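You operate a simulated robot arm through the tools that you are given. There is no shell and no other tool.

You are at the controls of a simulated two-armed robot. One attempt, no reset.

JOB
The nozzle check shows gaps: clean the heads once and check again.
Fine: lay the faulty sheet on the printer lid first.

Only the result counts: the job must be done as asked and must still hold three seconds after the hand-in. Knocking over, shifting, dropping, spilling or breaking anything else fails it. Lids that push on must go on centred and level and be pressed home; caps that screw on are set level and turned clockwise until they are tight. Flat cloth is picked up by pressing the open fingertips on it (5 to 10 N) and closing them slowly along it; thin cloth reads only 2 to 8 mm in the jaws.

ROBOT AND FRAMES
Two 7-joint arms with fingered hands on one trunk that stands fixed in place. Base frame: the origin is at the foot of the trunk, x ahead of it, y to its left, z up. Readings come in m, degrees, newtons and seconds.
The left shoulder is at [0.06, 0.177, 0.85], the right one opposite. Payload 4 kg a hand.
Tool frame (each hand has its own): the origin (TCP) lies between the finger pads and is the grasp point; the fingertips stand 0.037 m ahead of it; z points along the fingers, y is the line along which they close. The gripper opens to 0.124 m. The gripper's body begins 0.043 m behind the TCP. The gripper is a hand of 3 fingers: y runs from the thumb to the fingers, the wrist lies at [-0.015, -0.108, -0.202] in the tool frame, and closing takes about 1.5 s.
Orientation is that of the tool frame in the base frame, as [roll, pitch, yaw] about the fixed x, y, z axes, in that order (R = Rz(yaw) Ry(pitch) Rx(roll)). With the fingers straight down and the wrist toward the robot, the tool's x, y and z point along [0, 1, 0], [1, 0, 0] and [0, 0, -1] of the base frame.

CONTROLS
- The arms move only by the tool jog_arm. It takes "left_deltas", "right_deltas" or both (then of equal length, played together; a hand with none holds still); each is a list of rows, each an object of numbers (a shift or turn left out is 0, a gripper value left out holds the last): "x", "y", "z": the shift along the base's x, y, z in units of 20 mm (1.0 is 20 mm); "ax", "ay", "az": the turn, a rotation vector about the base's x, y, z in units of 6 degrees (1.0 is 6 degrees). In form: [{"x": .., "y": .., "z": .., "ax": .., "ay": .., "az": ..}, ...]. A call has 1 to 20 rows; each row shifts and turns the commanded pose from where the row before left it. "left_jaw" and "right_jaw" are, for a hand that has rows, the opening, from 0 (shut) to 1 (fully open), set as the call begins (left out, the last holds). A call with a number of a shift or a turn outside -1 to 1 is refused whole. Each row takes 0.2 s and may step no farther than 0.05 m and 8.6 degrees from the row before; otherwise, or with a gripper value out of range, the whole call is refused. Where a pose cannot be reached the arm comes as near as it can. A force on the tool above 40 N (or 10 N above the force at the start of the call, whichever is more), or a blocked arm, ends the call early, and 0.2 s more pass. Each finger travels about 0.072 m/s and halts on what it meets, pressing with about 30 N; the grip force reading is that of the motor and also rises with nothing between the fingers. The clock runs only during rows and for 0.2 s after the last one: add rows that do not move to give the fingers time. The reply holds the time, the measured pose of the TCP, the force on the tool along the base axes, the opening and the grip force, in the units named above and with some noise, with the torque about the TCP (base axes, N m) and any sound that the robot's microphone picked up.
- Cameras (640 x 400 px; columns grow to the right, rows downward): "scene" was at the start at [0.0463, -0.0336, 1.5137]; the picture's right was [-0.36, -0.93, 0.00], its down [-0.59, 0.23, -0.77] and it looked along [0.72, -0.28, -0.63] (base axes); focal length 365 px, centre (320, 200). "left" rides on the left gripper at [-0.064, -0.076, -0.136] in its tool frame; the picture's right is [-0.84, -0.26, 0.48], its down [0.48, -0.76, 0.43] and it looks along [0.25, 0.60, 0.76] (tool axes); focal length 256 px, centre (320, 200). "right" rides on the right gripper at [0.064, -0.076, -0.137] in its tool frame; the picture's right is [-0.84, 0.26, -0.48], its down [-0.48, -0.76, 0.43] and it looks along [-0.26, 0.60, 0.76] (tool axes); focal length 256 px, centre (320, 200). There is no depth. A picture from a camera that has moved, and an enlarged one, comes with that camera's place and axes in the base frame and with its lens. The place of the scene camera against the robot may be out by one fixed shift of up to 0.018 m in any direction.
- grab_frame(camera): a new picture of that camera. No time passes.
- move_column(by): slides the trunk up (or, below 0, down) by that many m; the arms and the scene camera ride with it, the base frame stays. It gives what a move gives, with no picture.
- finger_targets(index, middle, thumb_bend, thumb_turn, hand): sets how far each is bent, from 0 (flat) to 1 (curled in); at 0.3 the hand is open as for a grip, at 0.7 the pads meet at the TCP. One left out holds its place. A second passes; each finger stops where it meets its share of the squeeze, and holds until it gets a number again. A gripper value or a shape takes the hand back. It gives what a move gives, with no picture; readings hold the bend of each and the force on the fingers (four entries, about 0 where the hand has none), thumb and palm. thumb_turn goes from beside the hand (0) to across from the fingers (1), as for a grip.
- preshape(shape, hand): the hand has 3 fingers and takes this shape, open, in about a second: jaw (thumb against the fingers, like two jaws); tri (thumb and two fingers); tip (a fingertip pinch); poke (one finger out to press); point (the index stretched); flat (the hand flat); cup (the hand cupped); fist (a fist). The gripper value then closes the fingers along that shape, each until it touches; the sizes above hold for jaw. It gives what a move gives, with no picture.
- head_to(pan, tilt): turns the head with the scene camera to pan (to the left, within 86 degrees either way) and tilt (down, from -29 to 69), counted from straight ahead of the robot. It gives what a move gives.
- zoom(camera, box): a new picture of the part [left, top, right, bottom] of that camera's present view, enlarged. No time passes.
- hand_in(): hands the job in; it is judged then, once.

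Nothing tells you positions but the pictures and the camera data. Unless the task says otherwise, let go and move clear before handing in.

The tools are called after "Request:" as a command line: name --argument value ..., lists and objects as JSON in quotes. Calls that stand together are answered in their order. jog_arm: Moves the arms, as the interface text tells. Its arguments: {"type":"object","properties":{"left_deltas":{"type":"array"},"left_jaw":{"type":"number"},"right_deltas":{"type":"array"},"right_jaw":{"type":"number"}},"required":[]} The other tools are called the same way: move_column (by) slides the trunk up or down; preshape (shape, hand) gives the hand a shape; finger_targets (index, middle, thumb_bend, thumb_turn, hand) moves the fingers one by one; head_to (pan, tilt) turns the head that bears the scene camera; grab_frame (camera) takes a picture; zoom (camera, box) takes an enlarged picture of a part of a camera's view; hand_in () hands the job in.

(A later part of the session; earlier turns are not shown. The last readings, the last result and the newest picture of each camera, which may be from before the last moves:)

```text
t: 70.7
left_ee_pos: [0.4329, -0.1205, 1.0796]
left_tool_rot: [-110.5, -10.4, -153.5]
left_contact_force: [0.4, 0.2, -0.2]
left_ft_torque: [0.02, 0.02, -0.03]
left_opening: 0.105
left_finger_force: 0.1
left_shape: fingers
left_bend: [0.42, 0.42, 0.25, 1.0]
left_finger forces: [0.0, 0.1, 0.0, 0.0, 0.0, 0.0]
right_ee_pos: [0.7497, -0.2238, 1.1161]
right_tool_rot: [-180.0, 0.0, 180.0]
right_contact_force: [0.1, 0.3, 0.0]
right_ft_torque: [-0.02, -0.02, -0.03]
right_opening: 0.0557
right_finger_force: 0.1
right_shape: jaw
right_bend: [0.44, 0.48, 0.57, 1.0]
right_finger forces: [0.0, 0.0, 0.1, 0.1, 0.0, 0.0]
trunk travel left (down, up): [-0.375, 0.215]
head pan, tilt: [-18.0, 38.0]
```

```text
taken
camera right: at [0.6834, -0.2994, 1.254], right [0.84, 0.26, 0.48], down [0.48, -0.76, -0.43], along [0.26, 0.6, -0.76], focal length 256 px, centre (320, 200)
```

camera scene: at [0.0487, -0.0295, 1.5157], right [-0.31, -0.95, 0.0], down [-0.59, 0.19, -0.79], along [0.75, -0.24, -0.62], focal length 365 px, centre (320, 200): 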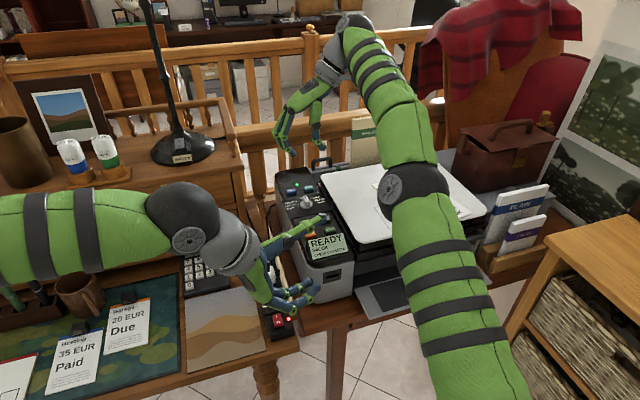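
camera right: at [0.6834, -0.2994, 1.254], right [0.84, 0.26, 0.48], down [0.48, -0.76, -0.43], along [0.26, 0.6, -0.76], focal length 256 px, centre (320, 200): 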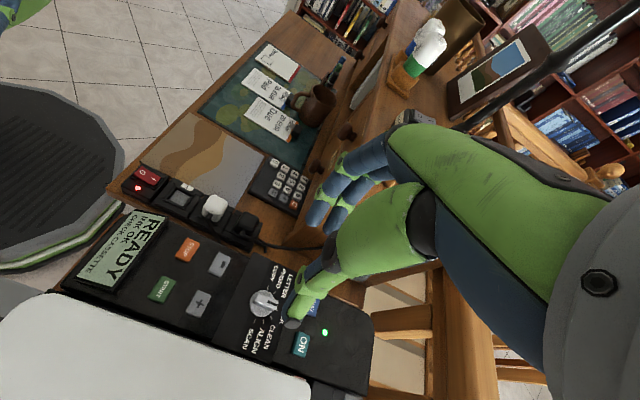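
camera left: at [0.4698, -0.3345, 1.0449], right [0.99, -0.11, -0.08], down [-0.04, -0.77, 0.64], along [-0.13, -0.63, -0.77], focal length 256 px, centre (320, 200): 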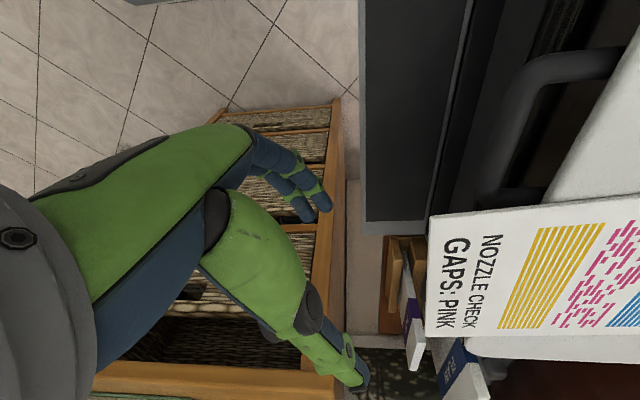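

The right hand reached its limit at this height but will have more reach lower down. I'll zoom in on the knob for its exact position and tick angles.

Request:
zoom --camera "right" --box '[205, 250, 345, 370]'

Request:
zoom --camera "scene" --box '[265, 160, 375, 290]'

```text
3.33 times, centred on (275, 310) of right
camera zoom: at [0.6834, -0.2994, 1.254], right [0.84, 0.26, 0.48], down [0.48, -0.76, -0.43], along [0.26, 0.6, -0.76], focal length 853 px, centre (470, -167)
```

zoom: 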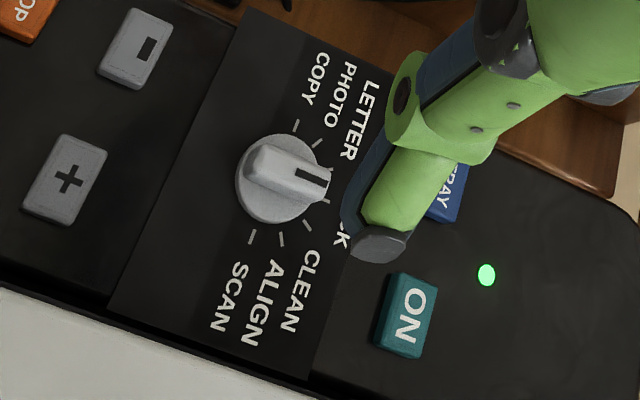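

```text
3.08 times, centred on (320, 225) of scene
camera zoom: at [0.0487, -0.0295, 1.5157], right [-0.31, -0.95, 0.0], down [-0.59, 0.19, -0.79], along [0.75, -0.24, -0.62], focal length 1122 px, centre (320, 123)
```

zoom: 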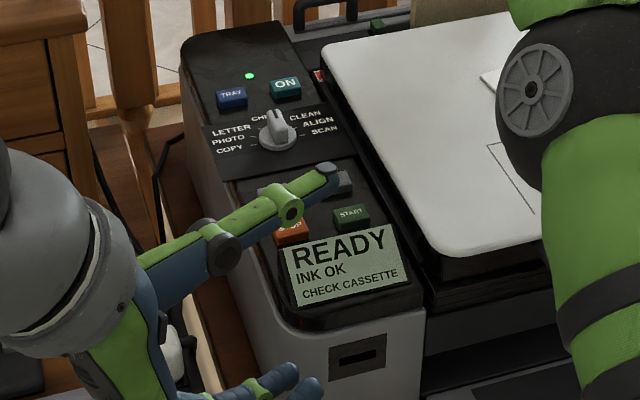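

Ticks are spaced 30°, with CHECK straight ahead at the pointer and CLEAN 30° clockwise; the knob centre is near [0.772, -0.223] and its bar top is near z 0.93. I'll lower the right hand partway over it and move the left arm a bit further away.

Request:
jog_arm --right_deltas '[{"z": -0.8}, {"z": -0.8}, {"z": -0.8}, {"z": -0.8}, {"z": -0.8}, {"z": -0.8}]' --left_deltas '[{"y": 0.9}, {"y": 0.9}, {"y": 0.9}, {"y": 0.9}, {"y": 0.9}, {"y": 0.9}]'

Request:
grab_frame --camera "right"

Request:
zoom --camera "scene" --box '[255, 140, 375, 260]'

```text
t: 72.1
left_ee_pos: [0.4321, -0.0106, 1.0779]
left_tool_rot: [-110.5, -10.4, -153.6]
left_contact_force: [-0.4, 1.3, -0.4]
left_ft_torque: [-0.03, -0.02, -0.01]
left_opening: 0.1055
left_finger_force: 0.2
left_shape: fingers
left_bend: [0.42, 0.42, 0.25, 1.0]
left_finger forces: [0.0, 0.0, 0.0, 0.0, 0.0, 0.0]
right_ee_pos: [0.7472, -0.2249, 1.022]
right_tool_rot: [180.0, 0.0, -180.0]
right_contact_force: [-0.2, -0.7, 0.3]
right_ft_torque: [0.0, 0.01, -0.02]
right_opening: 0.0558
right_finger_force: 0.0
right_shape: jaw
right_bend: [0.44, 0.48, 0.57, 1.0]
right_finger forces: [0.0, 0.0, 0.0, 0.0, 0.0, 0.0]
trunk travel left (down, up): [-0.375, 0.215]
head pan, tilt: [-18.0, 38.0]
```

```text
taken
camera right: at [0.6841, -0.3008, 1.1598], right [0.84, 0.26, 0.48], down [0.48, -0.76, -0.43], along [0.26, 0.6, -0.76], focal length 256 px, centre (320, 200)
```

right: 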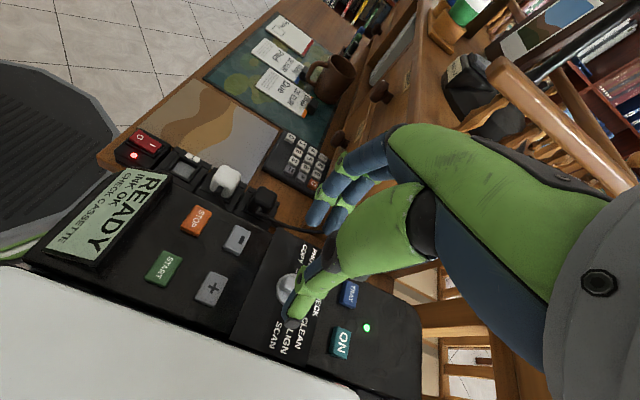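

```text
3.33 times, centred on (315, 200) of scene
camera zoom: at [0.0487, -0.0293, 1.5157], right [-0.31, -0.95, 0.0], down [-0.59, 0.19, -0.79], along [0.75, -0.24, -0.62], focal length 1216 px, centre (337, 200)
```

zoom: 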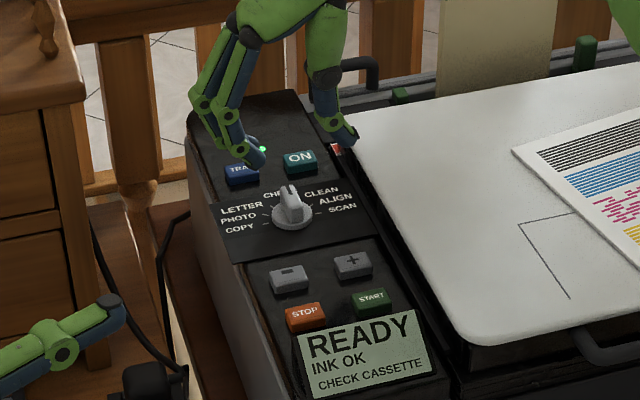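

The view shows the jaws straddling the knob position. I'll shift forward 25 mm to centre on the knob and lower to just above it.

Request:
jog_arm --right_deltas '[{"x": 0.65}, {"x": 0.6}, {"z": -0.6}, {"z": -0.6}, {"z": -0.4}, {}]'

Request:
grab_frame --camera "right"

Request:
zoom --camera "scene" --box '[255, 140, 375, 260]'

```text
t: 73.5
left_ee_pos: [0.4315, -0.0118, 1.0787]
left_tool_rot: [-110.6, -10.4, -153.6]
left_contact_force: [0.4, 0.1, -0.1]
left_ft_torque: [-0.01, 0.03, 0.01]
left_opening: 0.1056
left_finger_force: 0.0
left_shape: fingers
left_bend: [0.42, 0.42, 0.25, 1.0]
left_finger forces: [0.0, 0.0, 0.0, 0.0, 0.0, 0.0]
right_ee_pos: [0.7736, -0.2251, 0.9908]
right_tool_rot: [-180.0, 0.1, 179.9]
right_contact_force: [-0.6, 0.6, -0.9]
right_ft_torque: [0.03, 0.01, -0.02]
right_opening: 0.0559
right_finger_force: 0.1
right_shape: jaw
right_bend: [0.44, 0.48, 0.57, 1.0]
right_finger forces: [0.1, 0.1, 0.0, 0.1, 0.0, 0.0]
trunk travel left (down, up): [-0.375, 0.215]
head pan, tilt: [-18.0, 38.0]
```

```text
taken
camera right: at [0.7095, -0.3007, 1.1281], right [0.84, 0.26, 0.48], down [0.48, -0.76, -0.43], along [0.26, 0.6, -0.76], focal length 256 px, centre (320, 200)
```

right: 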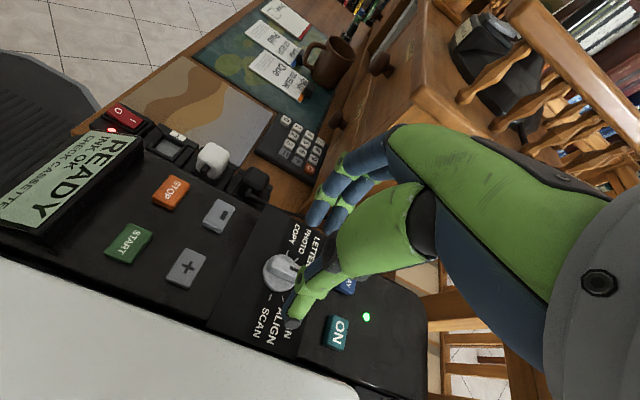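

```text
3.33 times, centred on (315, 200) of scene
camera zoom: at [0.0487, -0.0294, 1.5157], right [-0.31, -0.95, 0.0], down [-0.59, 0.19, -0.79], along [0.75, -0.24, -0.62], focal length 1216 px, centre (337, 200)
```

zoom: 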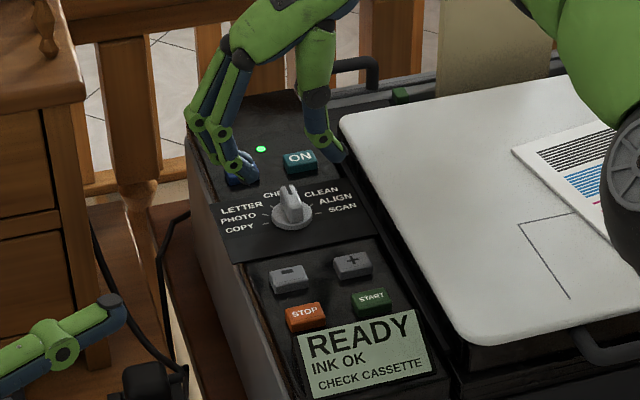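

The jaws are centred on the knob within a few millimetres. I'll lower around it, watching for contact.

Request:
jog_arm --right_deltas '[{"x": -0.15, "z": -0.5}, {"z": -0.5}, {"z": -0.5}, {"z": -0.3}, {}]'

Request:
grab_frame --camera "right"

Request:
zoom --camera "scene" --box '[265, 150, 345, 230]'

```text
t: 74.7
left_ee_pos: [0.4307, -0.0102, 1.0774]
left_tool_rot: [-110.6, -10.4, -153.6]
left_contact_force: [0.1, 0.3, 0.0]
left_ft_torque: [-0.02, 0.0, 0.0]
left_opening: 0.1053
left_finger_force: 0.0
left_shape: fingers
left_bend: [0.42, 0.42, 0.25, 1.0]
left_finger forces: [0.0, 0.0, 0.0, 0.0, 0.0, 0.0]
right_ee_pos: [0.7708, -0.2257, 0.9529]
right_tool_rot: [-180.0, -0.1, -180.0]
right_contact_force: [-0.2, 0.1, 0.2]
right_ft_torque: [0.03, -0.01, 0.0]
right_opening: 0.0557
right_finger_force: 0.1
right_shape: jaw
right_bend: [0.44, 0.48, 0.57, 1.0]
right_finger forces: [0.0, 0.0, 0.0, 0.1, 0.0, 0.0]
trunk travel left (down, up): [-0.375, 0.215]
head pan, tilt: [-18.0, 38.0]
```

```text
taken
camera right: at [0.7061, -0.3022, 1.0903], right [0.84, 0.26, 0.48], down [0.48, -0.76, -0.43], along [0.26, 0.6, -0.76], focal length 256 px, centre (320, 200)
```

right: 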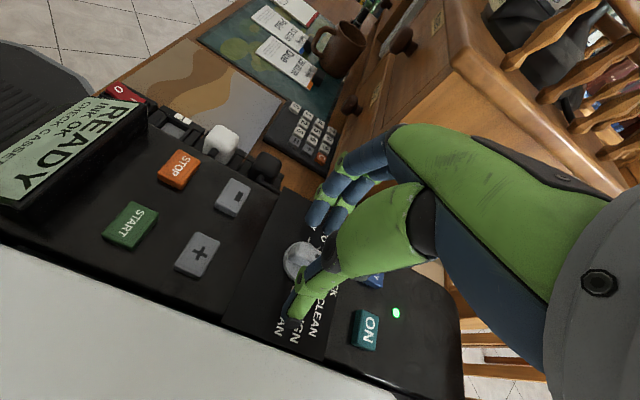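

```text
5.00 times, centred on (305, 190) of scene
camera zoom: at [0.0487, -0.0294, 1.5157], right [-0.31, -0.95, 0.0], down [-0.59, 0.19, -0.79], along [0.75, -0.24, -0.62], focal length 1824 px, centre (395, 250)
```

zoom: 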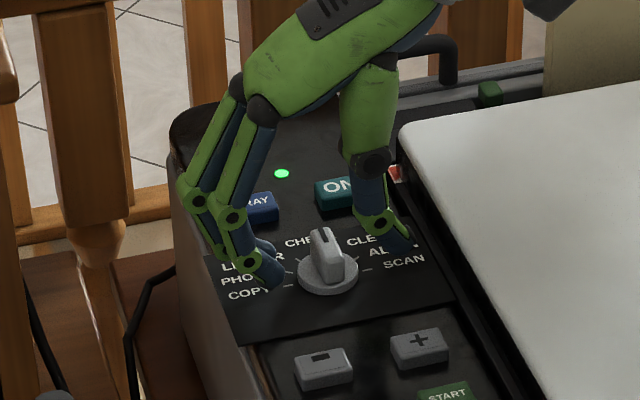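

The two fingers and thumb straddle the knob evenly with no contact. I'll lower 4 mm more and close on the pointer bar.

Request:
jog_arm --right_deltas '[{"z": -0.2}, {}]'

Request:
jog_arm --right_deltas '[{}, {}, {}, {}, {}, {}]' --right_jaw 0.0

Request:
grab_frame --camera "right"

Request:
zoom --camera "scene" --box '[265, 150, 345, 230]'

```text
t: 75.3
left_ee_pos: [0.432, -0.0112, 1.0776]
left_tool_rot: [-110.5, -10.4, -153.5]
left_contact_force: [-1.1, -0.4, -0.3]
left_ft_torque: [0.0, 0.0, -0.02]
left_opening: 0.1053
left_finger_force: 0.1
left_shape: fingers
left_bend: [0.42, 0.42, 0.25, 1.0]
left_finger forces: [0.0, 0.0, 0.0, 0.1, 0.0, 0.0]
right_ee_pos: [0.7711, -0.2252, 0.9487]
right_tool_rot: [179.9, 0.0, -180.0]
right_contact_force: [0.7, -0.5, -1.1]
right_ft_torque: [0.01, 0.01, -0.01]
right_opening: 0.0557
right_finger_force: 0.1
right_shape: jaw
right_bend: [0.44, 0.48, 0.57, 1.0]
right_finger forces: [0.1, 0.0, 0.1, 0.0, 0.0, 0.0]
trunk travel left (down, up): [-0.375, 0.215]
head pan, tilt: [-18.0, 38.0]
```

```text
t: 76.7
left_ee_pos: [0.4304, -0.0116, 1.0791]
left_tool_rot: [-110.5, -10.4, -153.6]
left_contact_force: [0.3, -0.1, -0.5]
left_ft_torque: [0.03, 0.01, -0.02]
left_opening: 0.1052
left_finger_force: 0.0
left_shape: fingers
left_bend: [0.42, 0.42, 0.25, 1.0]
left_finger forces: [0.0, 0.1, 0.1, 0.0, 0.0, 0.0]
right_ee_pos: [0.7697, -0.2249, 0.9503]
right_tool_rot: [180.0, 0.2, 180.0]
right_contact_force: [2.8, 2.1, 13.9]
right_ft_torque: [0.35, -0.11, -0.06]
right_opening: 0.0142
right_finger_force: 30.1
right_shape: jaw
right_bend: [0.61, 0.61, 0.68, 1.0]
right_finger forces: [17.8, 12.7, 0.0, 0.0, 32.1, 0.0]
trunk travel left (down, up): [-0.375, 0.215]
head pan, tilt: [-18.0, 38.0]
```

```text
taken
camera right: at [0.7055, -0.3013, 1.0879], right [0.84, 0.26, 0.48], down [0.48, -0.76, -0.43], along [0.26, 0.6, -0.76], focal length 256 px, centre (320, 200)
```

right: 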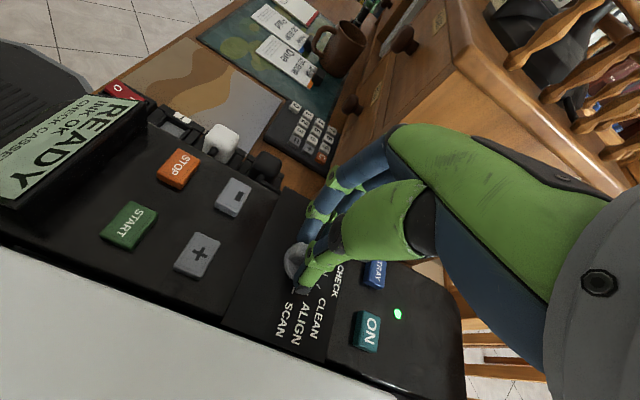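

```text
5.00 times, centred on (305, 190) of scene
camera zoom: at [0.0478, -0.0289, 1.5158], right [-0.31, -0.95, 0.0], down [-0.59, 0.19, -0.79], along [0.75, -0.24, -0.62], focal length 1824 px, centre (395, 250)
```

zoom: 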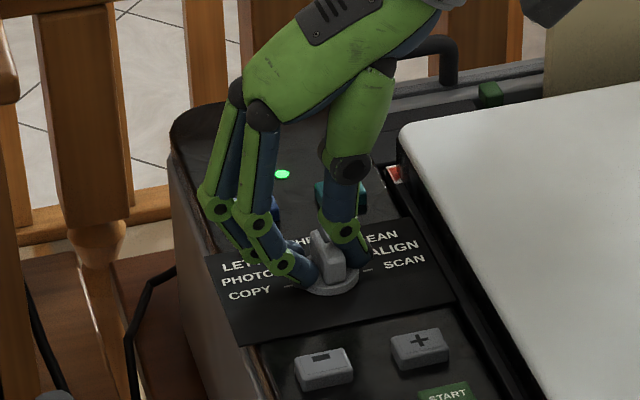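

The bar is gripped, with the fingertips resting a bit firmly on the dial. I'll ease up 2 mm and then turn 30° clockwise to CLEAN.

Request:
jog_arm --right_deltas '[{"z": 0.1}, {}]'

Request:
jog_arm --right_deltas '[{"az": -0.8}, {"az": -0.8}, {"az": -0.8}, {"az": -0.8}, {"az": -0.9}, {"az": -0.9}, {}]'

Request:
grab_frame --camera "right"

Request:
zoom --camera "scene" --box '[265, 150, 345, 260]'

```text
t: 77.3
left_ee_pos: [0.4311, -0.0104, 1.0782]
left_tool_rot: [-110.5, -10.4, -153.5]
left_contact_force: [-0.6, 0.5, -0.2]
left_ft_torque: [-0.04, -0.01, 0.03]
left_opening: 0.1055
left_finger_force: 0.1
left_shape: fingers
left_bend: [0.42, 0.42, 0.25, 1.0]
left_finger forces: [0.0, 0.1, 0.0, 0.0, 0.1, 0.0]
right_ee_pos: [0.7706, -0.2255, 0.9517]
right_tool_rot: [180.0, -0.1, 179.9]
right_contact_force: [1.9, 1.2, 5.3]
right_ft_torque: [0.25, -0.1, -0.03]
right_opening: 0.0141
right_finger_force: 30.2
right_shape: jaw
right_bend: [0.61, 0.61, 0.68, 1.0]
right_finger forces: [17.2, 11.6, 0.0, 0.1, 30.8, 0.1]
trunk travel left (down, up): [-0.375, 0.215]
head pan, tilt: [-18.0, 38.0]
```

```text
t: 78.9
left_ee_pos: [0.4325, -0.0115, 1.0771]
left_tool_rot: [-110.5, -10.4, -153.5]
left_contact_force: [0.5, 0.1, -0.1]
left_ft_torque: [-0.03, 0.01, -0.01]
left_opening: 0.1053
left_finger_force: 0.0
left_shape: fingers
left_bend: [0.42, 0.42, 0.25, 1.0]
left_finger forces: [0.1, 0.2, 0.0, 0.1, 0.0, 0.0]
right_ee_pos: [0.7706, -0.2255, 0.953]
right_tool_rot: [-179.8, 0.0, 149.9]
right_contact_force: [-6.9, -3.0, -4.1]
right_ft_torque: [0.0, 0.1, -0.01]
right_opening: 0.0129
right_finger_force: 30.1
right_shape: jaw
right_bend: [0.64, 0.64, 0.67, 1.0]
right_finger forces: [16.7, 7.5, 0.0, 0.0, 28.6, 0.0]
trunk travel left (down, up): [-0.375, 0.215]
head pan, tilt: [-18.0, 38.0]
```

```text
taken
camera right: at [0.6765, -0.2596, 1.0895], right [0.85, -0.2, 0.48], down [0.04, -0.9, -0.43], along [0.52, 0.39, -0.76], focal length 256 px, centre (320, 200)
```

right: 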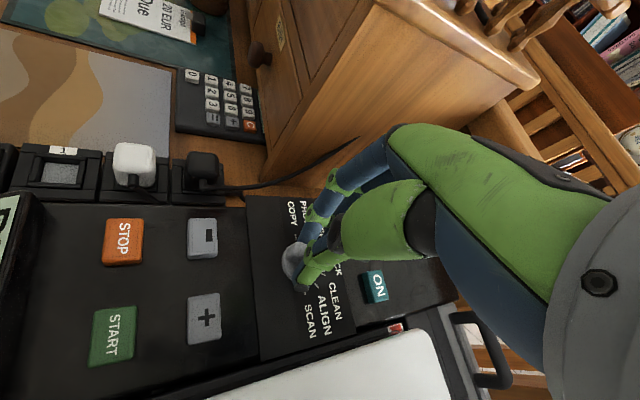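

```text
3.64 times, centred on (305, 205) of scene
camera zoom: at [0.0484, -0.0299, 1.5156], right [-0.31, -0.95, 0.0], down [-0.59, 0.19, -0.79], along [0.75, -0.24, -0.62], focal length 1326 px, centre (374, 182)
```

zoom: 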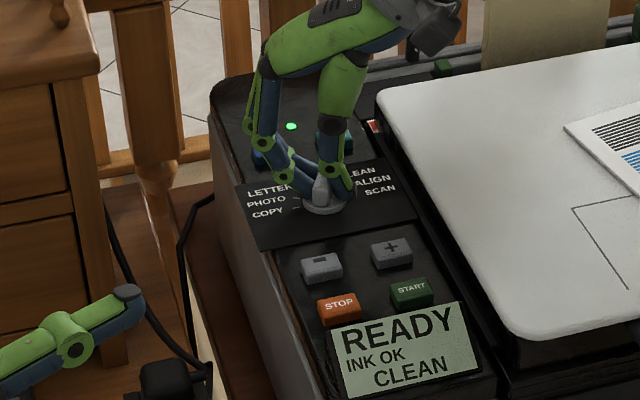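

The display now reads CLEAN, so the knob clicked over. I'll open the jaws, lift off, and check the knob stayed at CLEAN.

Request:
jog_arm --right_deltas '[{}, {}, {}, {}, {}]' --right_jaw 0.45

Request:
jog_arm --right_deltas '[{"z": 0.5}, {"z": 0.8}, {"z": 0.8}, {"z": 0.8}, {"z": 0.8}]'

Request:
zoom --camera "scene" --box '[265, 150, 385, 290]'

Request:
grab_frame --camera "right"

```text
t: 80.1
left_ee_pos: [0.4305, -0.0111, 1.0776]
left_tool_rot: [-110.5, -10.4, -153.5]
left_contact_force: [0.4, -0.4, 0.2]
left_ft_torque: [-0.03, 0.06, 0.02]
left_opening: 0.1055
left_finger_force: 0.0
left_shape: fingers
left_bend: [0.42, 0.42, 0.25, 1.0]
left_finger forces: [0.1, 0.1, 0.0, 0.0, 0.0, 0.0]
right_ee_pos: [0.7704, -0.2245, 0.953]
right_tool_rot: [-179.9, -0.1, 149.9]
right_contact_force: [-0.3, 0.8, 0.0]
right_ft_torque: [-0.01, 0.01, 0.01]
right_opening: 0.0554
right_finger_force: 0.0
right_shape: jaw
right_bend: [0.44, 0.48, 0.57, 1.0]
right_finger forces: [0.0, 0.1, 0.0, 0.0, 0.0, 0.0]
trunk travel left (down, up): [-0.375, 0.215]
head pan, tilt: [-18.0, 38.0]
```

```text
t: 81.3
left_ee_pos: [0.4308, -0.011, 1.0776]
left_tool_rot: [-110.6, -10.4, -153.5]
left_contact_force: [-0.5, 0.2, -0.1]
left_ft_torque: [0.02, -0.01, -0.04]
left_opening: 0.1053
left_finger_force: 0.1
left_shape: fingers
left_bend: [0.42, 0.42, 0.25, 1.0]
left_finger forces: [0.0, 0.1, 0.0, 0.0, 0.0, 0.0]
right_ee_pos: [0.77, -0.2236, 1.026]
right_tool_rot: [-180.0, 0.0, 149.9]
right_contact_force: [-0.4, -0.2, -0.2]
right_ft_torque: [-0.01, 0.0, 0.02]
right_opening: 0.0553
right_finger_force: 0.1
right_shape: jaw
right_bend: [0.44, 0.48, 0.57, 1.0]
right_finger forces: [0.1, 0.0, 0.0, 0.1, 0.0, 0.0]
trunk travel left (down, up): [-0.375, 0.215]
head pan, tilt: [-18.0, 38.0]
```

```text
2.86 times, centred on (325, 220) of scene
camera zoom: at [0.0486, -0.0293, 1.5157], right [-0.31, -0.95, 0.0], down [-0.59, 0.19, -0.79], along [0.75, -0.24, -0.62], focal length 1042 px, centre (306, 143)
```

zoom: 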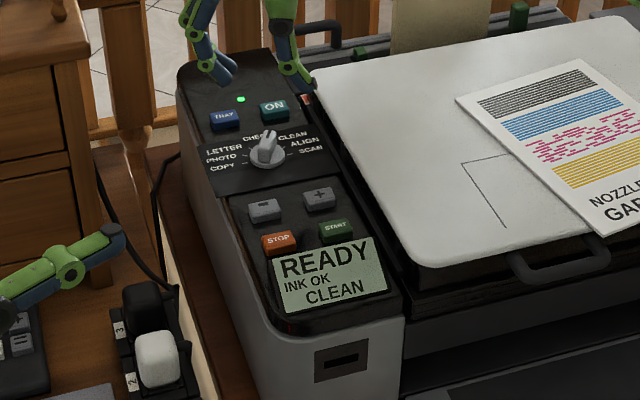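

```text
taken
camera right: at [0.6763, -0.2576, 1.1633], right [0.85, -0.2, 0.48], down [0.04, -0.9, -0.43], along [0.52, 0.39, -0.76], focal length 256 px, centre (320, 200)
```

right: 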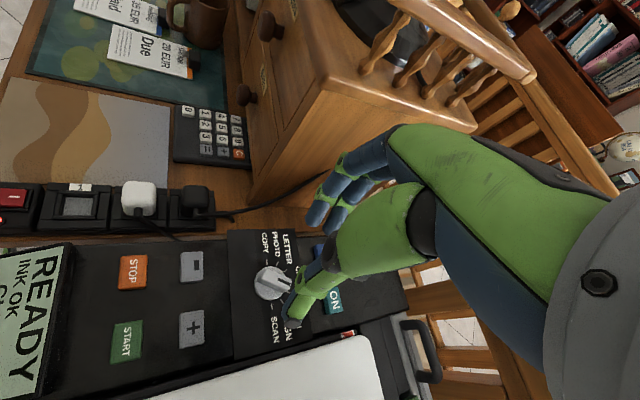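

The knob stays at CLEAN. Next I press START once: I'll switch the right hand to the poke shape and see where its fingertip is.

Request:
preshape --hand "right" --shape "poke"

Request:
jog_arm --right_deltas '[{"x": -0.8, "y": -0.1, "z": 0.3}, {"x": -0.8, "y": -0.1}, {"x": -0.8, "y": -0.1}, {"x": -0.8, "y": -0.1}, {"x": -0.8, "y": -0.1}, {}]'

Request:
zoom --camera "scene" --box '[265, 120, 385, 290]'

Request:
grab_frame --camera "right"

```text
t: 82.2
left_ee_pos: [0.4314, -0.0118, 1.0775]
left_tool_rot: [-110.5, -10.4, -153.5]
left_contact_force: [-0.2, 0.0, -0.1]
left_ft_torque: [-0.01, 0.04, -0.02]
left_opening: 0.1051
left_finger_force: 0.1
left_shape: fingers
left_bend: [0.42, 0.42, 0.25, 1.0]
left_finger forces: [0.0, 0.0, 0.0, 0.1, 0.0, 0.0]
right_ee_pos: [0.7692, -0.2246, 1.0249]
right_tool_rot: [180.0, 0.0, 150.0]
right_contact_force: [0.4, 0.7, 0.1]
right_ft_torque: [0.0, 0.02, -0.02]
right_opening: 0.0
right_finger_force: 0.1
right_shape: poke
right_bend: [0.7, 0.7, 0.0, 1.0]
right_finger forces: [0.1, 0.0, 0.1, 0.0, 0.0, 0.0]
trunk travel left (down, up): [-0.375, 0.215]
head pan, tilt: [-18.0, 38.0]
```

```text
t: 83.6
left_ee_pos: [0.4319, -0.0113, 1.0789]
left_tool_rot: [-110.5, -10.3, -153.6]
left_contact_force: [-0.2, -0.7, 0.3]
left_ft_torque: [0.01, 0.0, -0.01]
left_opening: 0.1053
left_finger_force: 0.1
left_shape: fingers
left_bend: [0.42, 0.42, 0.25, 1.0]
left_finger forces: [0.1, 0.0, 0.0, 0.0, 0.1, 0.1]
right_ee_pos: [0.693, -0.2343, 1.0332]
right_tool_rot: [179.9, 0.0, 150.0]
right_contact_force: [-0.5, -0.3, -0.3]
right_ft_torque: [0.0, 0.02, -0.03]
right_opening: 0.0002
right_finger_force: 0.2
right_shape: poke
right_bend: [0.7, 0.7, 0.0, 1.0]
right_finger forces: [0.1, 0.1, 0.0, 0.1, 0.0, 0.1]
trunk travel left (down, up): [-0.375, 0.215]
head pan, tilt: [-18.0, 38.0]
```

```text
2.35 times, centred on (325, 205) of scene
camera zoom: at [0.0487, -0.0294, 1.5157], right [-0.31, -0.95, 0.0], down [-0.59, 0.19, -0.79], along [0.75, -0.24, -0.62], focal length 858 px, centre (308, 188)
```

zoom: 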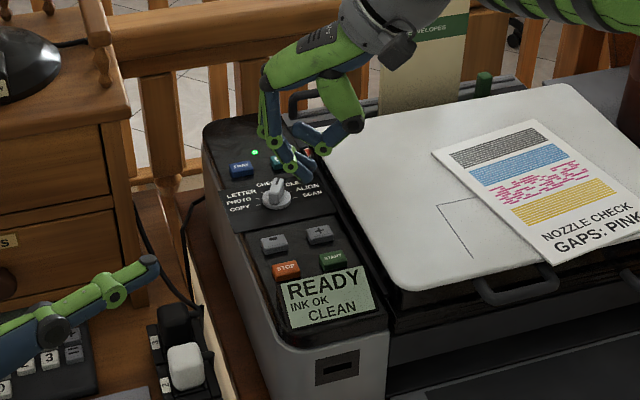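

```text
taken
camera right: at [0.5987, -0.2684, 1.1688], right [0.85, -0.2, 0.48], down [0.04, -0.9, -0.43], along [0.52, 0.39, -0.76], focal length 256 px, centre (320, 200)
```

right: 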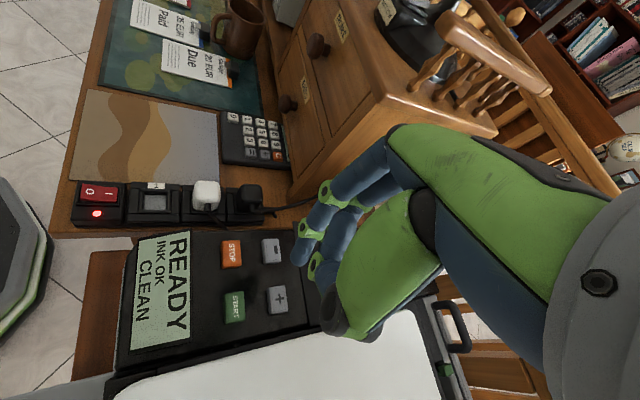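

The poke shape leaves two fingertips together on the tool axis. START is at about [0.656, -0.251] and elongated along y, so I'll turn the hand back to the straight-ahead orientation and hover above it.

Request:
jog_arm --right_deltas '[{"x": -0.185, "y": -0.084, "az": -1.0}, {"x": -0.185, "y": -0.084, "az": -1.0}, {"x": -0.185, "y": -0.084, "az": -1.0}, {"x": -0.185, "y": -0.084, "az": -1.0}, {"x": -0.185, "y": -0.084, "az": -1.0}, {"x": -0.185, "y": -0.084, "az": -1.0}, {"x": -0.185, "y": -0.084, "az": -1.0}, {"x": -0.185, "y": -0.084, "az": -1.0}, {"x": -0.185, "y": -0.084, "az": -1.0}, {"x": -0.185, "y": -0.084, "az": -1.0}, {}]'

Request:
zoom --camera "scene" --box '[265, 120, 385, 290]'

Request:
grab_frame --camera "right"

```text
t: 86.0
left_ee_pos: [0.4323, -0.0112, 1.0779]
left_tool_rot: [-110.6, -10.4, -153.5]
left_contact_force: [0.0, 0.8, 0.5]
left_ft_torque: [-0.02, 0.01, -0.03]
left_opening: 0.1054
left_finger_force: 0.0
left_shape: fingers
left_bend: [0.42, 0.42, 0.25, 1.0]
left_finger forces: [0.0, 0.1, 0.0, 0.0, 0.0, 0.1]
right_ee_pos: [0.654, -0.2508, 1.0323]
right_tool_rot: [180.0, 0.0, 89.9]
right_contact_force: [0.6, 0.7, 0.6]
right_ft_torque: [0.0, 0.06, 0.01]
right_opening: 0.0
right_finger_force: 0.1
right_shape: poke
right_bend: [0.7, 0.7, 0.0, 1.0]
right_finger forces: [0.1, 0.0, 0.0, 0.1, 0.0, 0.0]
trunk travel left (down, up): [-0.375, 0.215]
head pan, tilt: [-18.0, 38.0]
```

```text
2.35 times, centred on (325, 205) of scene
camera zoom: at [0.0486, -0.0294, 1.5157], right [-0.31, -0.95, 0.0], down [-0.59, 0.19, -0.79], along [0.75, -0.24, -0.62], focal length 858 px, centre (308, 188)
```

zoom: 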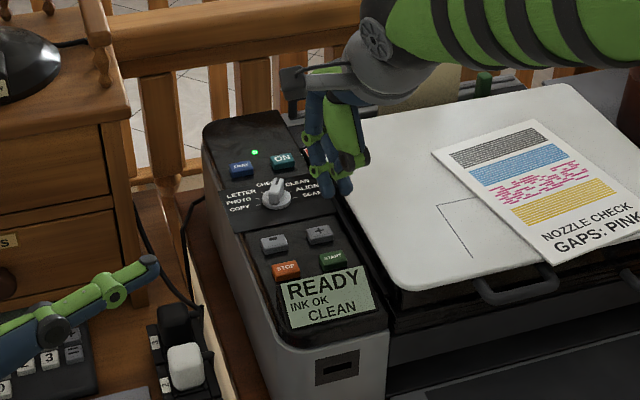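

```text
taken
camera right: at [0.5787, -0.1877, 1.1696], right [0.26, -0.84, 0.48], down [-0.76, -0.48, -0.43], along [0.6, -0.26, -0.76], focal length 256 px, centre (320, 200)
```

right: 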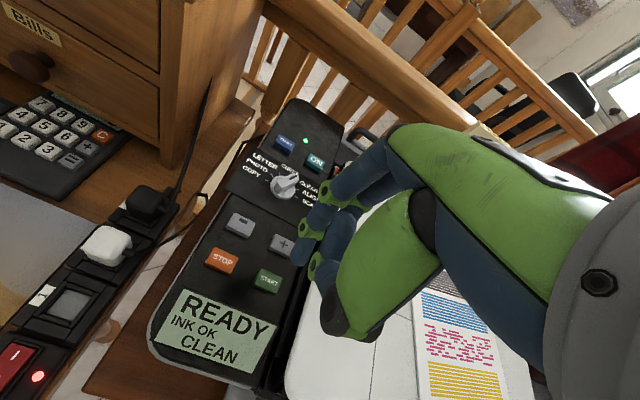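

The fingertips line up with START. I'll descend most of the way, then press in small steps.

Request:
jog_arm --right_deltas '[{"z": -0.9}, {"z": -0.9}, {"z": -0.7}, {"z": -0.4}, {}]'

Request:
zoom --camera "scene" --box '[285, 180, 365, 280]'

Request:
grab_frame --camera "right"

```text
t: 87.2
left_ee_pos: [0.4317, -0.0105, 1.078]
left_tool_rot: [-110.6, -10.4, -153.5]
left_contact_force: [0.0, 1.4, 1.1]
left_ft_torque: [-0.03, -0.01, 0.02]
left_opening: 0.1055
left_finger_force: 0.0
left_shape: fingers
left_bend: [0.42, 0.42, 0.25, 1.0]
left_finger forces: [0.1, 0.0, 0.0, 0.1, 0.0, 0.0]
right_ee_pos: [0.6548, -0.2523, 0.9743]
right_tool_rot: [180.0, 0.0, 90.0]
right_contact_force: [-0.3, -1.0, 0.3]
right_ft_torque: [-0.03, -0.01, -0.01]
right_opening: 0.0
right_finger_force: 0.1
right_shape: poke
right_bend: [0.7, 0.7, 0.0, 1.0]
right_finger forces: [0.0, 0.0, 0.0, 0.1, 0.1, 0.0]
trunk travel left (down, up): [-0.375, 0.215]
head pan, tilt: [-18.0, 38.0]
```

```text
4.00 times, centred on (325, 230) of scene
camera zoom: at [0.0486, -0.0294, 1.5157], right [-0.31, -0.95, 0.0], down [-0.59, 0.19, -0.79], along [0.75, -0.24, -0.62], focal length 1459 px, centre (300, 80)
```

zoom: 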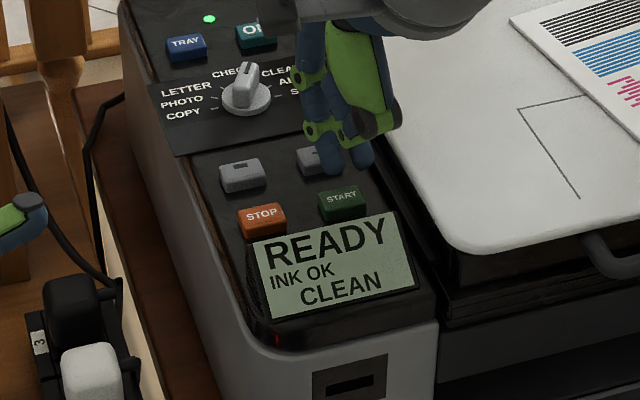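

```text
taken
camera right: at [0.5789, -0.1886, 1.1113], right [0.26, -0.84, 0.48], down [-0.76, -0.48, -0.43], along [0.6, -0.26, -0.76], focal length 256 px, centre (320, 200)
```

right: 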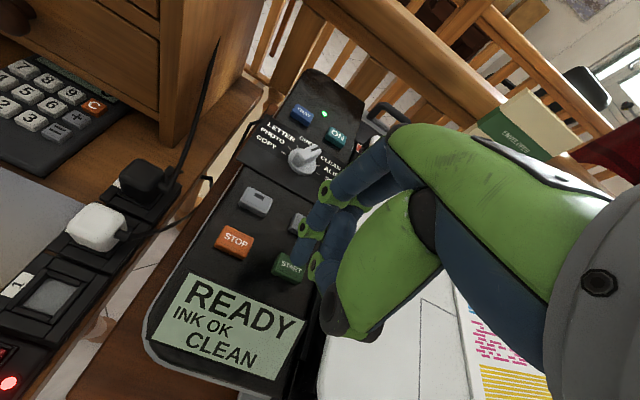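

The tips are about 2 cm above START and well aligned. I'll go down in small increments until it clicks.

Request:
jog_arm --right_deltas '[{"z": -0.4}, {"z": -0.3}, {}]'

Request:
jog_arm --right_deltas '[{"z": -0.2}, {}]'

Request:
zoom --camera "scene" --box '[285, 180, 365, 280]'

```text
t: 88.0
left_ee_pos: [0.4313, -0.0098, 1.0781]
left_tool_rot: [-110.6, -10.4, -153.5]
left_contact_force: [-0.1, 0.5, -0.6]
left_ft_torque: [0.01, 0.0, -0.01]
left_opening: 0.1052
left_finger_force: 0.1
left_shape: fingers
left_bend: [0.42, 0.42, 0.25, 1.0]
left_finger forces: [0.0, 0.0, 0.1, 0.0, 0.0, 0.0]
right_ee_pos: [0.6542, -0.2532, 0.9605]
right_tool_rot: [-180.0, -0.1, 90.0]
right_contact_force: [0.8, -0.3, 0.4]
right_ft_torque: [-0.02, 0.0, 0.01]
right_opening: 0.0
right_finger_force: 0.1
right_shape: poke
right_bend: [0.7, 0.7, 0.0, 1.0]
right_finger forces: [0.1, 0.1, 0.0, 0.0, 0.0, 0.1]
trunk travel left (down, up): [-0.375, 0.215]
head pan, tilt: [-18.0, 38.0]
```

```text
t: 88.6
left_ee_pos: [0.4315, -0.0111, 1.0776]
left_tool_rot: [-110.5, -10.4, -153.5]
left_contact_force: [-0.4, -0.5, -0.3]
left_ft_torque: [0.02, 0.05, 0.04]
left_opening: 0.1052
left_finger_force: 0.0
left_shape: fingers
left_bend: [0.42, 0.42, 0.25, 1.0]
left_finger forces: [0.1, 0.1, 0.0, 0.1, 0.0, 0.0]
right_ee_pos: [0.6532, -0.2527, 0.9551]
right_tool_rot: [-179.9, 0.0, 89.9]
right_contact_force: [0.1, 0.1, -0.1]
right_ft_torque: [-0.01, 0.02, 0.02]
right_opening: 0.0
right_finger_force: 0.1
right_shape: poke
right_bend: [0.7, 0.7, 0.0, 1.0]
right_finger forces: [0.0, 0.0, 0.2, 0.1, 0.1, 0.2]
trunk travel left (down, up): [-0.375, 0.215]
head pan, tilt: [-18.0, 38.0]
```

```text
4.00 times, centred on (325, 230) of scene
camera zoom: at [0.0487, -0.0294, 1.5157], right [-0.31, -0.95, 0.0], down [-0.59, 0.19, -0.79], along [0.75, -0.24, -0.62], focal length 1459 px, centre (300, 80)
```

zoom: 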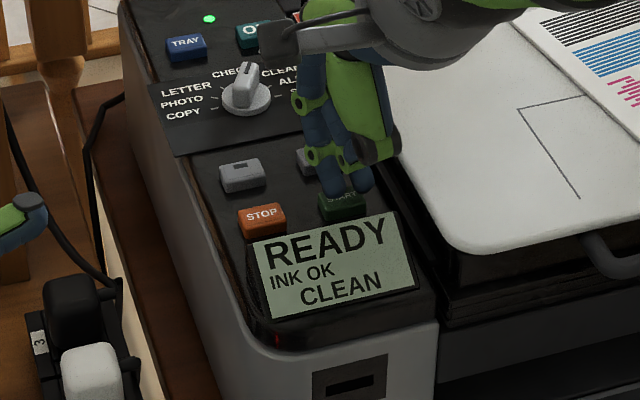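

Nearly touching. I'll continue in 3 mm steps, watching force, sound and display.

Request:
jog_arm --right_deltas '[{"z": -0.15}, {}]'

Request:
jog_arm --right_deltas '[{"z": -0.15}, {}]'

Request:
zoom --camera "scene" --box '[285, 180, 365, 280]'

```text
t: 89.2
left_ee_pos: [0.4315, -0.0104, 1.0769]
left_tool_rot: [-110.5, -10.3, -153.6]
left_contact_force: [-0.3, 0.7, -0.3]
left_ft_torque: [-0.05, 0.01, 0.0]
left_opening: 0.1055
left_finger_force: 0.0
left_shape: fingers
left_bend: [0.42, 0.42, 0.25, 1.0]
left_finger forces: [0.0, 0.1, 0.0, 0.1, 0.0, 0.1]
right_ee_pos: [0.6547, -0.2532, 0.9543]
right_tool_rot: [-180.0, 0.1, 90.0]
right_contact_force: [-1.0, 0.1, 0.5]
right_ft_torque: [0.03, -0.01, -0.03]
right_opening: 0.0
right_finger_force: 0.1
right_shape: poke
right_bend: [0.7, 0.7, 0.0, 1.0]
right_finger forces: [0.0, 0.0, 0.1, 0.0, 0.0, 0.0]
trunk travel left (down, up): [-0.375, 0.215]
head pan, tilt: [-18.0, 38.0]
```

```text
t: 89.8
left_ee_pos: [0.4315, -0.0108, 1.0775]
left_tool_rot: [-110.5, -10.4, -153.5]
left_contact_force: [0.3, 0.6, -0.6]
left_ft_torque: [0.03, 0.0, -0.01]
left_opening: 0.1057
left_finger_force: 0.1
left_shape: fingers
left_bend: [0.42, 0.42, 0.25, 1.0]
left_finger forces: [0.0, 0.0, 0.0, 0.0, 0.0, 0.0]
right_ee_pos: [0.6546, -0.2525, 0.9506]
right_tool_rot: [180.0, 0.0, 90.0]
right_contact_force: [1.0, 0.4, 0.0]
right_ft_torque: [0.01, -0.03, 0.01]
right_opening: 0.0
right_finger_force: 0.1
right_shape: poke
right_bend: [0.7, 0.7, 0.0, 1.0]
right_finger forces: [0.8, 0.1, 0.0, 0.1, 0.1, 0.0]
trunk travel left (down, up): [-0.375, 0.215]
head pan, tilt: [-18.0, 38.0]
```

```text
4.00 times, centred on (325, 230) of scene
camera zoom: at [0.0487, -0.0293, 1.5157], right [-0.31, -0.95, 0.0], down [-0.59, 0.19, -0.79], along [0.75, -0.24, -0.62], focal length 1459 px, centre (300, 80)
```

zoom: 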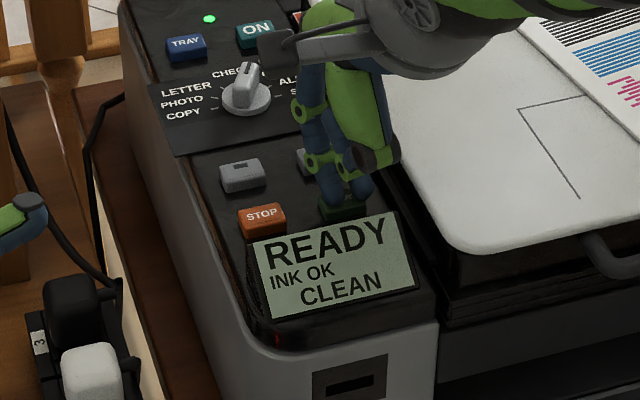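

First light touch on the button (index reads 0.8 N). I'll press a little further.

Request:
jog_arm --right_deltas '[{"z": -0.15}, {}]'

Request:
zoom --camera "scene" --box '[285, 180, 365, 280]'

```text
t: 90.4
left_ee_pos: [0.4319, -0.0108, 1.078]
left_tool_rot: [-110.5, -10.4, -153.4]
left_contact_force: [-0.8, 1.0, 0.3]
left_ft_torque: [0.03, 0.02, 0.02]
left_opening: 0.1053
left_finger_force: 0.0
left_shape: fingers
left_bend: [0.42, 0.42, 0.25, 1.0]
left_finger forces: [0.0, 0.0, 0.0, 0.1, 0.1, 0.0]
right_ee_pos: [0.6545, -0.2526, 0.9471]
right_tool_rot: [-179.9, 0.0, 90.1]
right_contact_force: [-0.5, 0.6, 3.4]
right_ft_torque: [0.02, 0.0, 0.01]
right_opening: 0.0003
right_finger_force: 0.1
right_shape: poke
right_bend: [0.7, 0.7, 0.0, 1.0]
right_finger forces: [3.2, 0.0, 0.0, 0.0, 0.0, 0.0]
trunk travel left (down, up): [-0.375, 0.215]
head pan, tilt: [-18.0, 38.0]
heard: click
```

```text
4.00 times, centred on (325, 230) of scene
camera zoom: at [0.0484, -0.0292, 1.5157], right [-0.31, -0.95, 0.0], down [-0.59, 0.19, -0.79], along [0.75, -0.24, -0.62], focal length 1459 px, centre (300, 80)
```

zoom: 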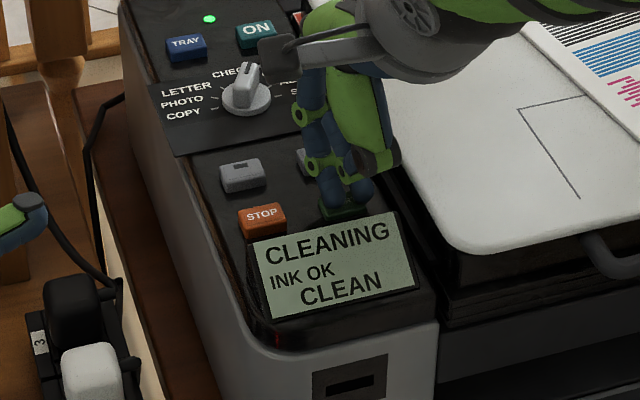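

A click was heard and the display shows CLEANING. I'll lift off straight up and wait for it to finish.

Request:
jog_arm --right_deltas '[{"z": 0.5}, {"z": 0.8}, {"z": 0.9}, {"z": 0.9}, {"z": 0.9}, {}, {}, {}, {}, {}]'

Request:
zoom --camera "scene" --box '[265, 150, 385, 290]'

```text
t: 92.6
left_ee_pos: [0.4315, -0.0118, 1.0778]
left_tool_rot: [-110.5, -10.4, -153.7]
left_contact_force: [0.5, 0.1, 0.0]
left_ft_torque: [0.0, -0.02, 0.03]
left_opening: 0.1054
left_finger_force: 0.1
left_shape: fingers
left_bend: [0.42, 0.42, 0.25, 1.0]
left_finger forces: [0.0, 0.0, 0.0, 0.1, 0.1, 0.0]
right_ee_pos: [0.6548, -0.2528, 1.0285]
right_tool_rot: [180.0, 0.0, 90.0]
right_contact_force: [0.3, 0.6, -0.7]
right_ft_torque: [0.03, 0.03, 0.02]
right_opening: 0.0001
right_finger_force: 0.1
right_shape: poke
right_bend: [0.7, 0.7, 0.0, 1.0]
right_finger forces: [0.0, 0.0, 0.0, 0.0, 0.1, 0.0]
trunk travel left (down, up): [-0.375, 0.215]
head pan, tilt: [-18.0, 38.0]
```

```text
2.86 times, centred on (325, 220) of scene
camera zoom: at [0.0487, -0.0294, 1.5157], right [-0.31, -0.95, 0.0], down [-0.59, 0.19, -0.79], along [0.75, -0.24, -0.62], focal length 1042 px, centre (306, 143)
```

zoom: 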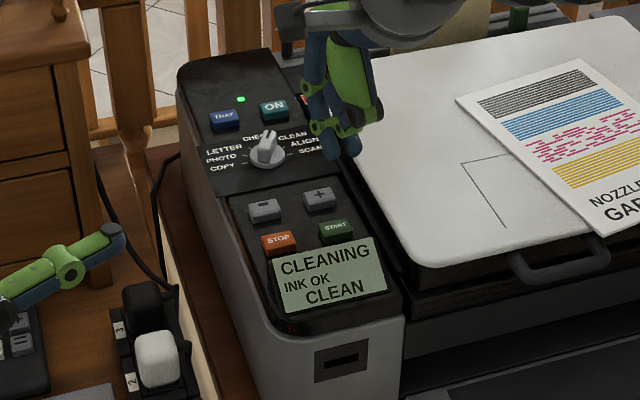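

Cleaning is in progress. Meanwhile I'll return the hand to the jaw shape and move back above the knob without touching it.

Request:
preshape --hand "right" --shape "jaw"

Request:
jog_arm --right_deltas '[{"x": 0.58, "y": 0.14, "az": 1.0}, {"x": 0.58, "y": 0.14, "az": 1.0}, {"x": 0.58, "y": 0.14, "az": 1.0}, {"x": 0.58, "y": 0.14, "az": 1.0}, {"x": 0.58, "y": 0.14, "az": 1.0}, {"x": 0.58, "y": 0.14, "az": 1.0}, {"x": 0.58, "y": 0.14, "az": 1.0}, {"x": 0.58, "y": 0.14, "az": 1.0}, {"x": 0.58, "y": 0.14, "az": 1.0}, {"x": 0.56, "y": 0.14, "az": 1.0}, {}]' --right_jaw 0.45

Request:
zoom --camera "scene" --box '[265, 150, 385, 290]'

```text
t: 93.5
left_ee_pos: [0.432, -0.0112, 1.0778]
left_tool_rot: [-110.6, -10.4, -153.5]
left_contact_force: [-0.3, -0.1, -1.1]
left_ft_torque: [-0.02, 0.01, -0.02]
left_opening: 0.1054
left_finger_force: 0.1
left_shape: fingers
left_bend: [0.42, 0.42, 0.25, 1.0]
left_finger forces: [0.1, 0.0, 0.1, 0.1, 0.0, 0.1]
right_ee_pos: [0.6535, -0.2529, 1.0283]
right_tool_rot: [-180.0, -0.1, 90.1]
right_contact_force: [-0.6, 0.4, 0.3]
right_ft_torque: [0.02, 0.02, 0.02]
right_opening: 0.1239
right_finger_force: 0.0
right_shape: jaw
right_bend: [0.3, 0.3, 0.3, 0.98]
right_finger forces: [0.0, 0.0, 0.1, 0.0, 0.0, 0.0]
trunk travel left (down, up): [-0.375, 0.215]
head pan, tilt: [-18.0, 38.0]
```

```text
t: 95.9
left_ee_pos: [0.4315, -0.0107, 1.0781]
left_tool_rot: [-110.5, -10.4, -153.6]
left_contact_force: [-0.7, 0.3, -0.8]
left_ft_torque: [0.0, 0.01, -0.01]
left_opening: 0.1054
left_finger_force: 0.0
left_shape: fingers
left_bend: [0.42, 0.42, 0.25, 1.0]
left_finger forces: [0.0, 0.1, 0.1, 0.0, 0.0, 0.1]
right_ee_pos: [0.7698, -0.2254, 1.0274]
right_tool_rot: [180.0, 0.0, 150.0]
right_contact_force: [-1.2, 0.0, -0.3]
right_ft_torque: [0.01, -0.01, -0.01]
right_opening: 0.0563
right_finger_force: 0.1
right_shape: jaw
right_bend: [0.44, 0.48, 0.57, 1.0]
right_finger forces: [0.0, 0.0, 0.1, 0.0, 0.0, 0.0]
trunk travel left (down, up): [-0.375, 0.215]
head pan, tilt: [-18.0, 38.0]
```

```text
2.86 times, centred on (325, 220) of scene
camera zoom: at [0.0487, -0.0294, 1.5157], right [-0.31, -0.95, 0.0], down [-0.59, 0.19, -0.79], along [0.75, -0.24, -0.62], focal length 1042 px, centre (306, 143)
```

zoom: 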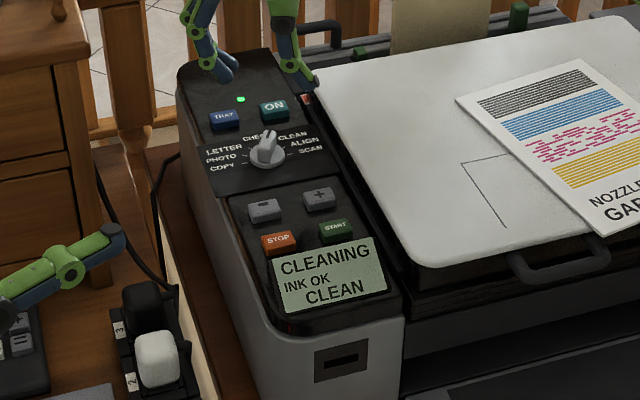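

Still cleaning. I'll wait in place with the hand above the knob.

Request:
jog_arm --right_deltas '[{}, {}, {}, {}, {}, {}, {}, {}, {}, {}, {}, {}, {}, {}, {}, {}, {}, {}, {}, {}]'

Request:
zoom --camera "scene" --box '[265, 150, 385, 290]'

```text
t: 100.1
left_ee_pos: [0.43, -0.0107, 1.079]
left_tool_rot: [-110.5, -10.4, -153.6]
left_contact_force: [0.8, 0.9, -0.6]
left_ft_torque: [-0.01, -0.01, 0.04]
left_opening: 0.1053
left_finger_force: 0.0
left_shape: fingers
left_bend: [0.42, 0.42, 0.25, 1.0]
left_finger forces: [0.0, 0.0, 0.1, 0.0, 0.0, 0.0]
right_ee_pos: [0.77, -0.2253, 1.0273]
right_tool_rot: [180.0, 0.0, 149.9]
right_contact_force: [-0.1, -0.1, 0.3]
right_ft_torque: [0.01, 0.01, -0.01]
right_opening: 0.0561
right_finger_force: 0.1
right_shape: jaw
right_bend: [0.44, 0.48, 0.57, 1.0]
right_finger forces: [0.0, 0.1, 0.0, 0.0, 0.1, 0.1]
trunk travel left (down, up): [-0.375, 0.215]
head pan, tilt: [-18.0, 38.0]
```

```text
2.86 times, centred on (325, 220) of scene
camera zoom: at [0.0487, -0.0294, 1.5157], right [-0.31, -0.95, 0.0], down [-0.59, 0.19, -0.79], along [0.75, -0.24, -0.62], focal length 1042 px, centre (306, 143)
```

zoom: 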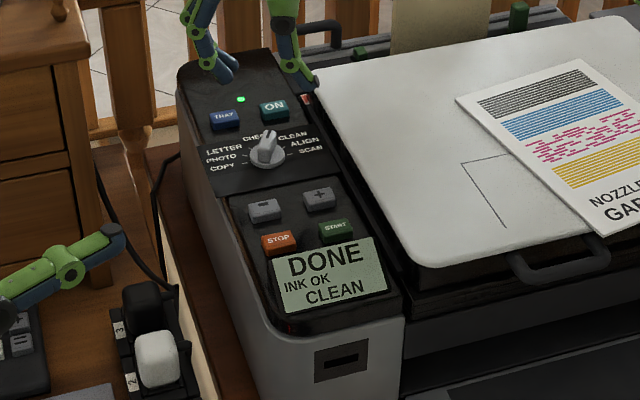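

The display says DONE. I'll lower back over the knob, close, and turn it 30° counterclockwise back to CHECK.

Request:
jog_arm --right_deltas '[{"z": -0.8}, {"z": -0.8}, {"z": -0.8}, {"z": -0.8}, {"z": -0.5}, {}]'

Request:
zoom --camera "scene" --box '[265, 150, 345, 230]'

```text
t: 101.5
left_ee_pos: [0.4306, -0.0105, 1.0782]
left_tool_rot: [-110.6, -10.4, -153.5]
left_contact_force: [0.3, -0.3, -0.6]
left_ft_torque: [0.02, -0.03, -0.01]
left_opening: 0.1054
left_finger_force: 0.1
left_shape: fingers
left_bend: [0.42, 0.42, 0.25, 1.0]
left_finger forces: [0.1, 0.0, 0.0, 0.0, 0.0, 0.0]
right_ee_pos: [0.7713, -0.2253, 0.9529]
right_tool_rot: [179.9, 0.0, 150.1]
right_contact_force: [0.8, 0.5, -0.2]
right_ft_torque: [-0.02, 0.0, 0.01]
right_opening: 0.056
right_finger_force: 0.0
right_shape: jaw
right_bend: [0.44, 0.48, 0.57, 1.0]
right_finger forces: [0.0, 0.0, 0.0, 0.1, 0.0, 0.0]
trunk travel left (down, up): [-0.375, 0.215]
head pan, tilt: [-18.0, 38.0]
```

```text
5.00 times, centred on (305, 190) of scene
camera zoom: at [0.0487, -0.0294, 1.5157], right [-0.31, -0.95, 0.0], down [-0.59, 0.19, -0.79], along [0.75, -0.24, -0.62], focal length 1824 px, centre (395, 250)
```

zoom: 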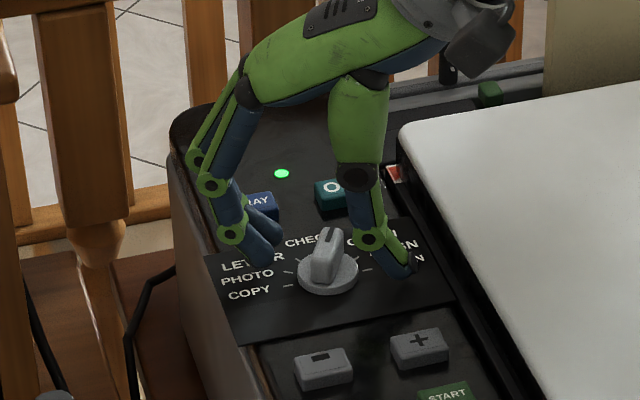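

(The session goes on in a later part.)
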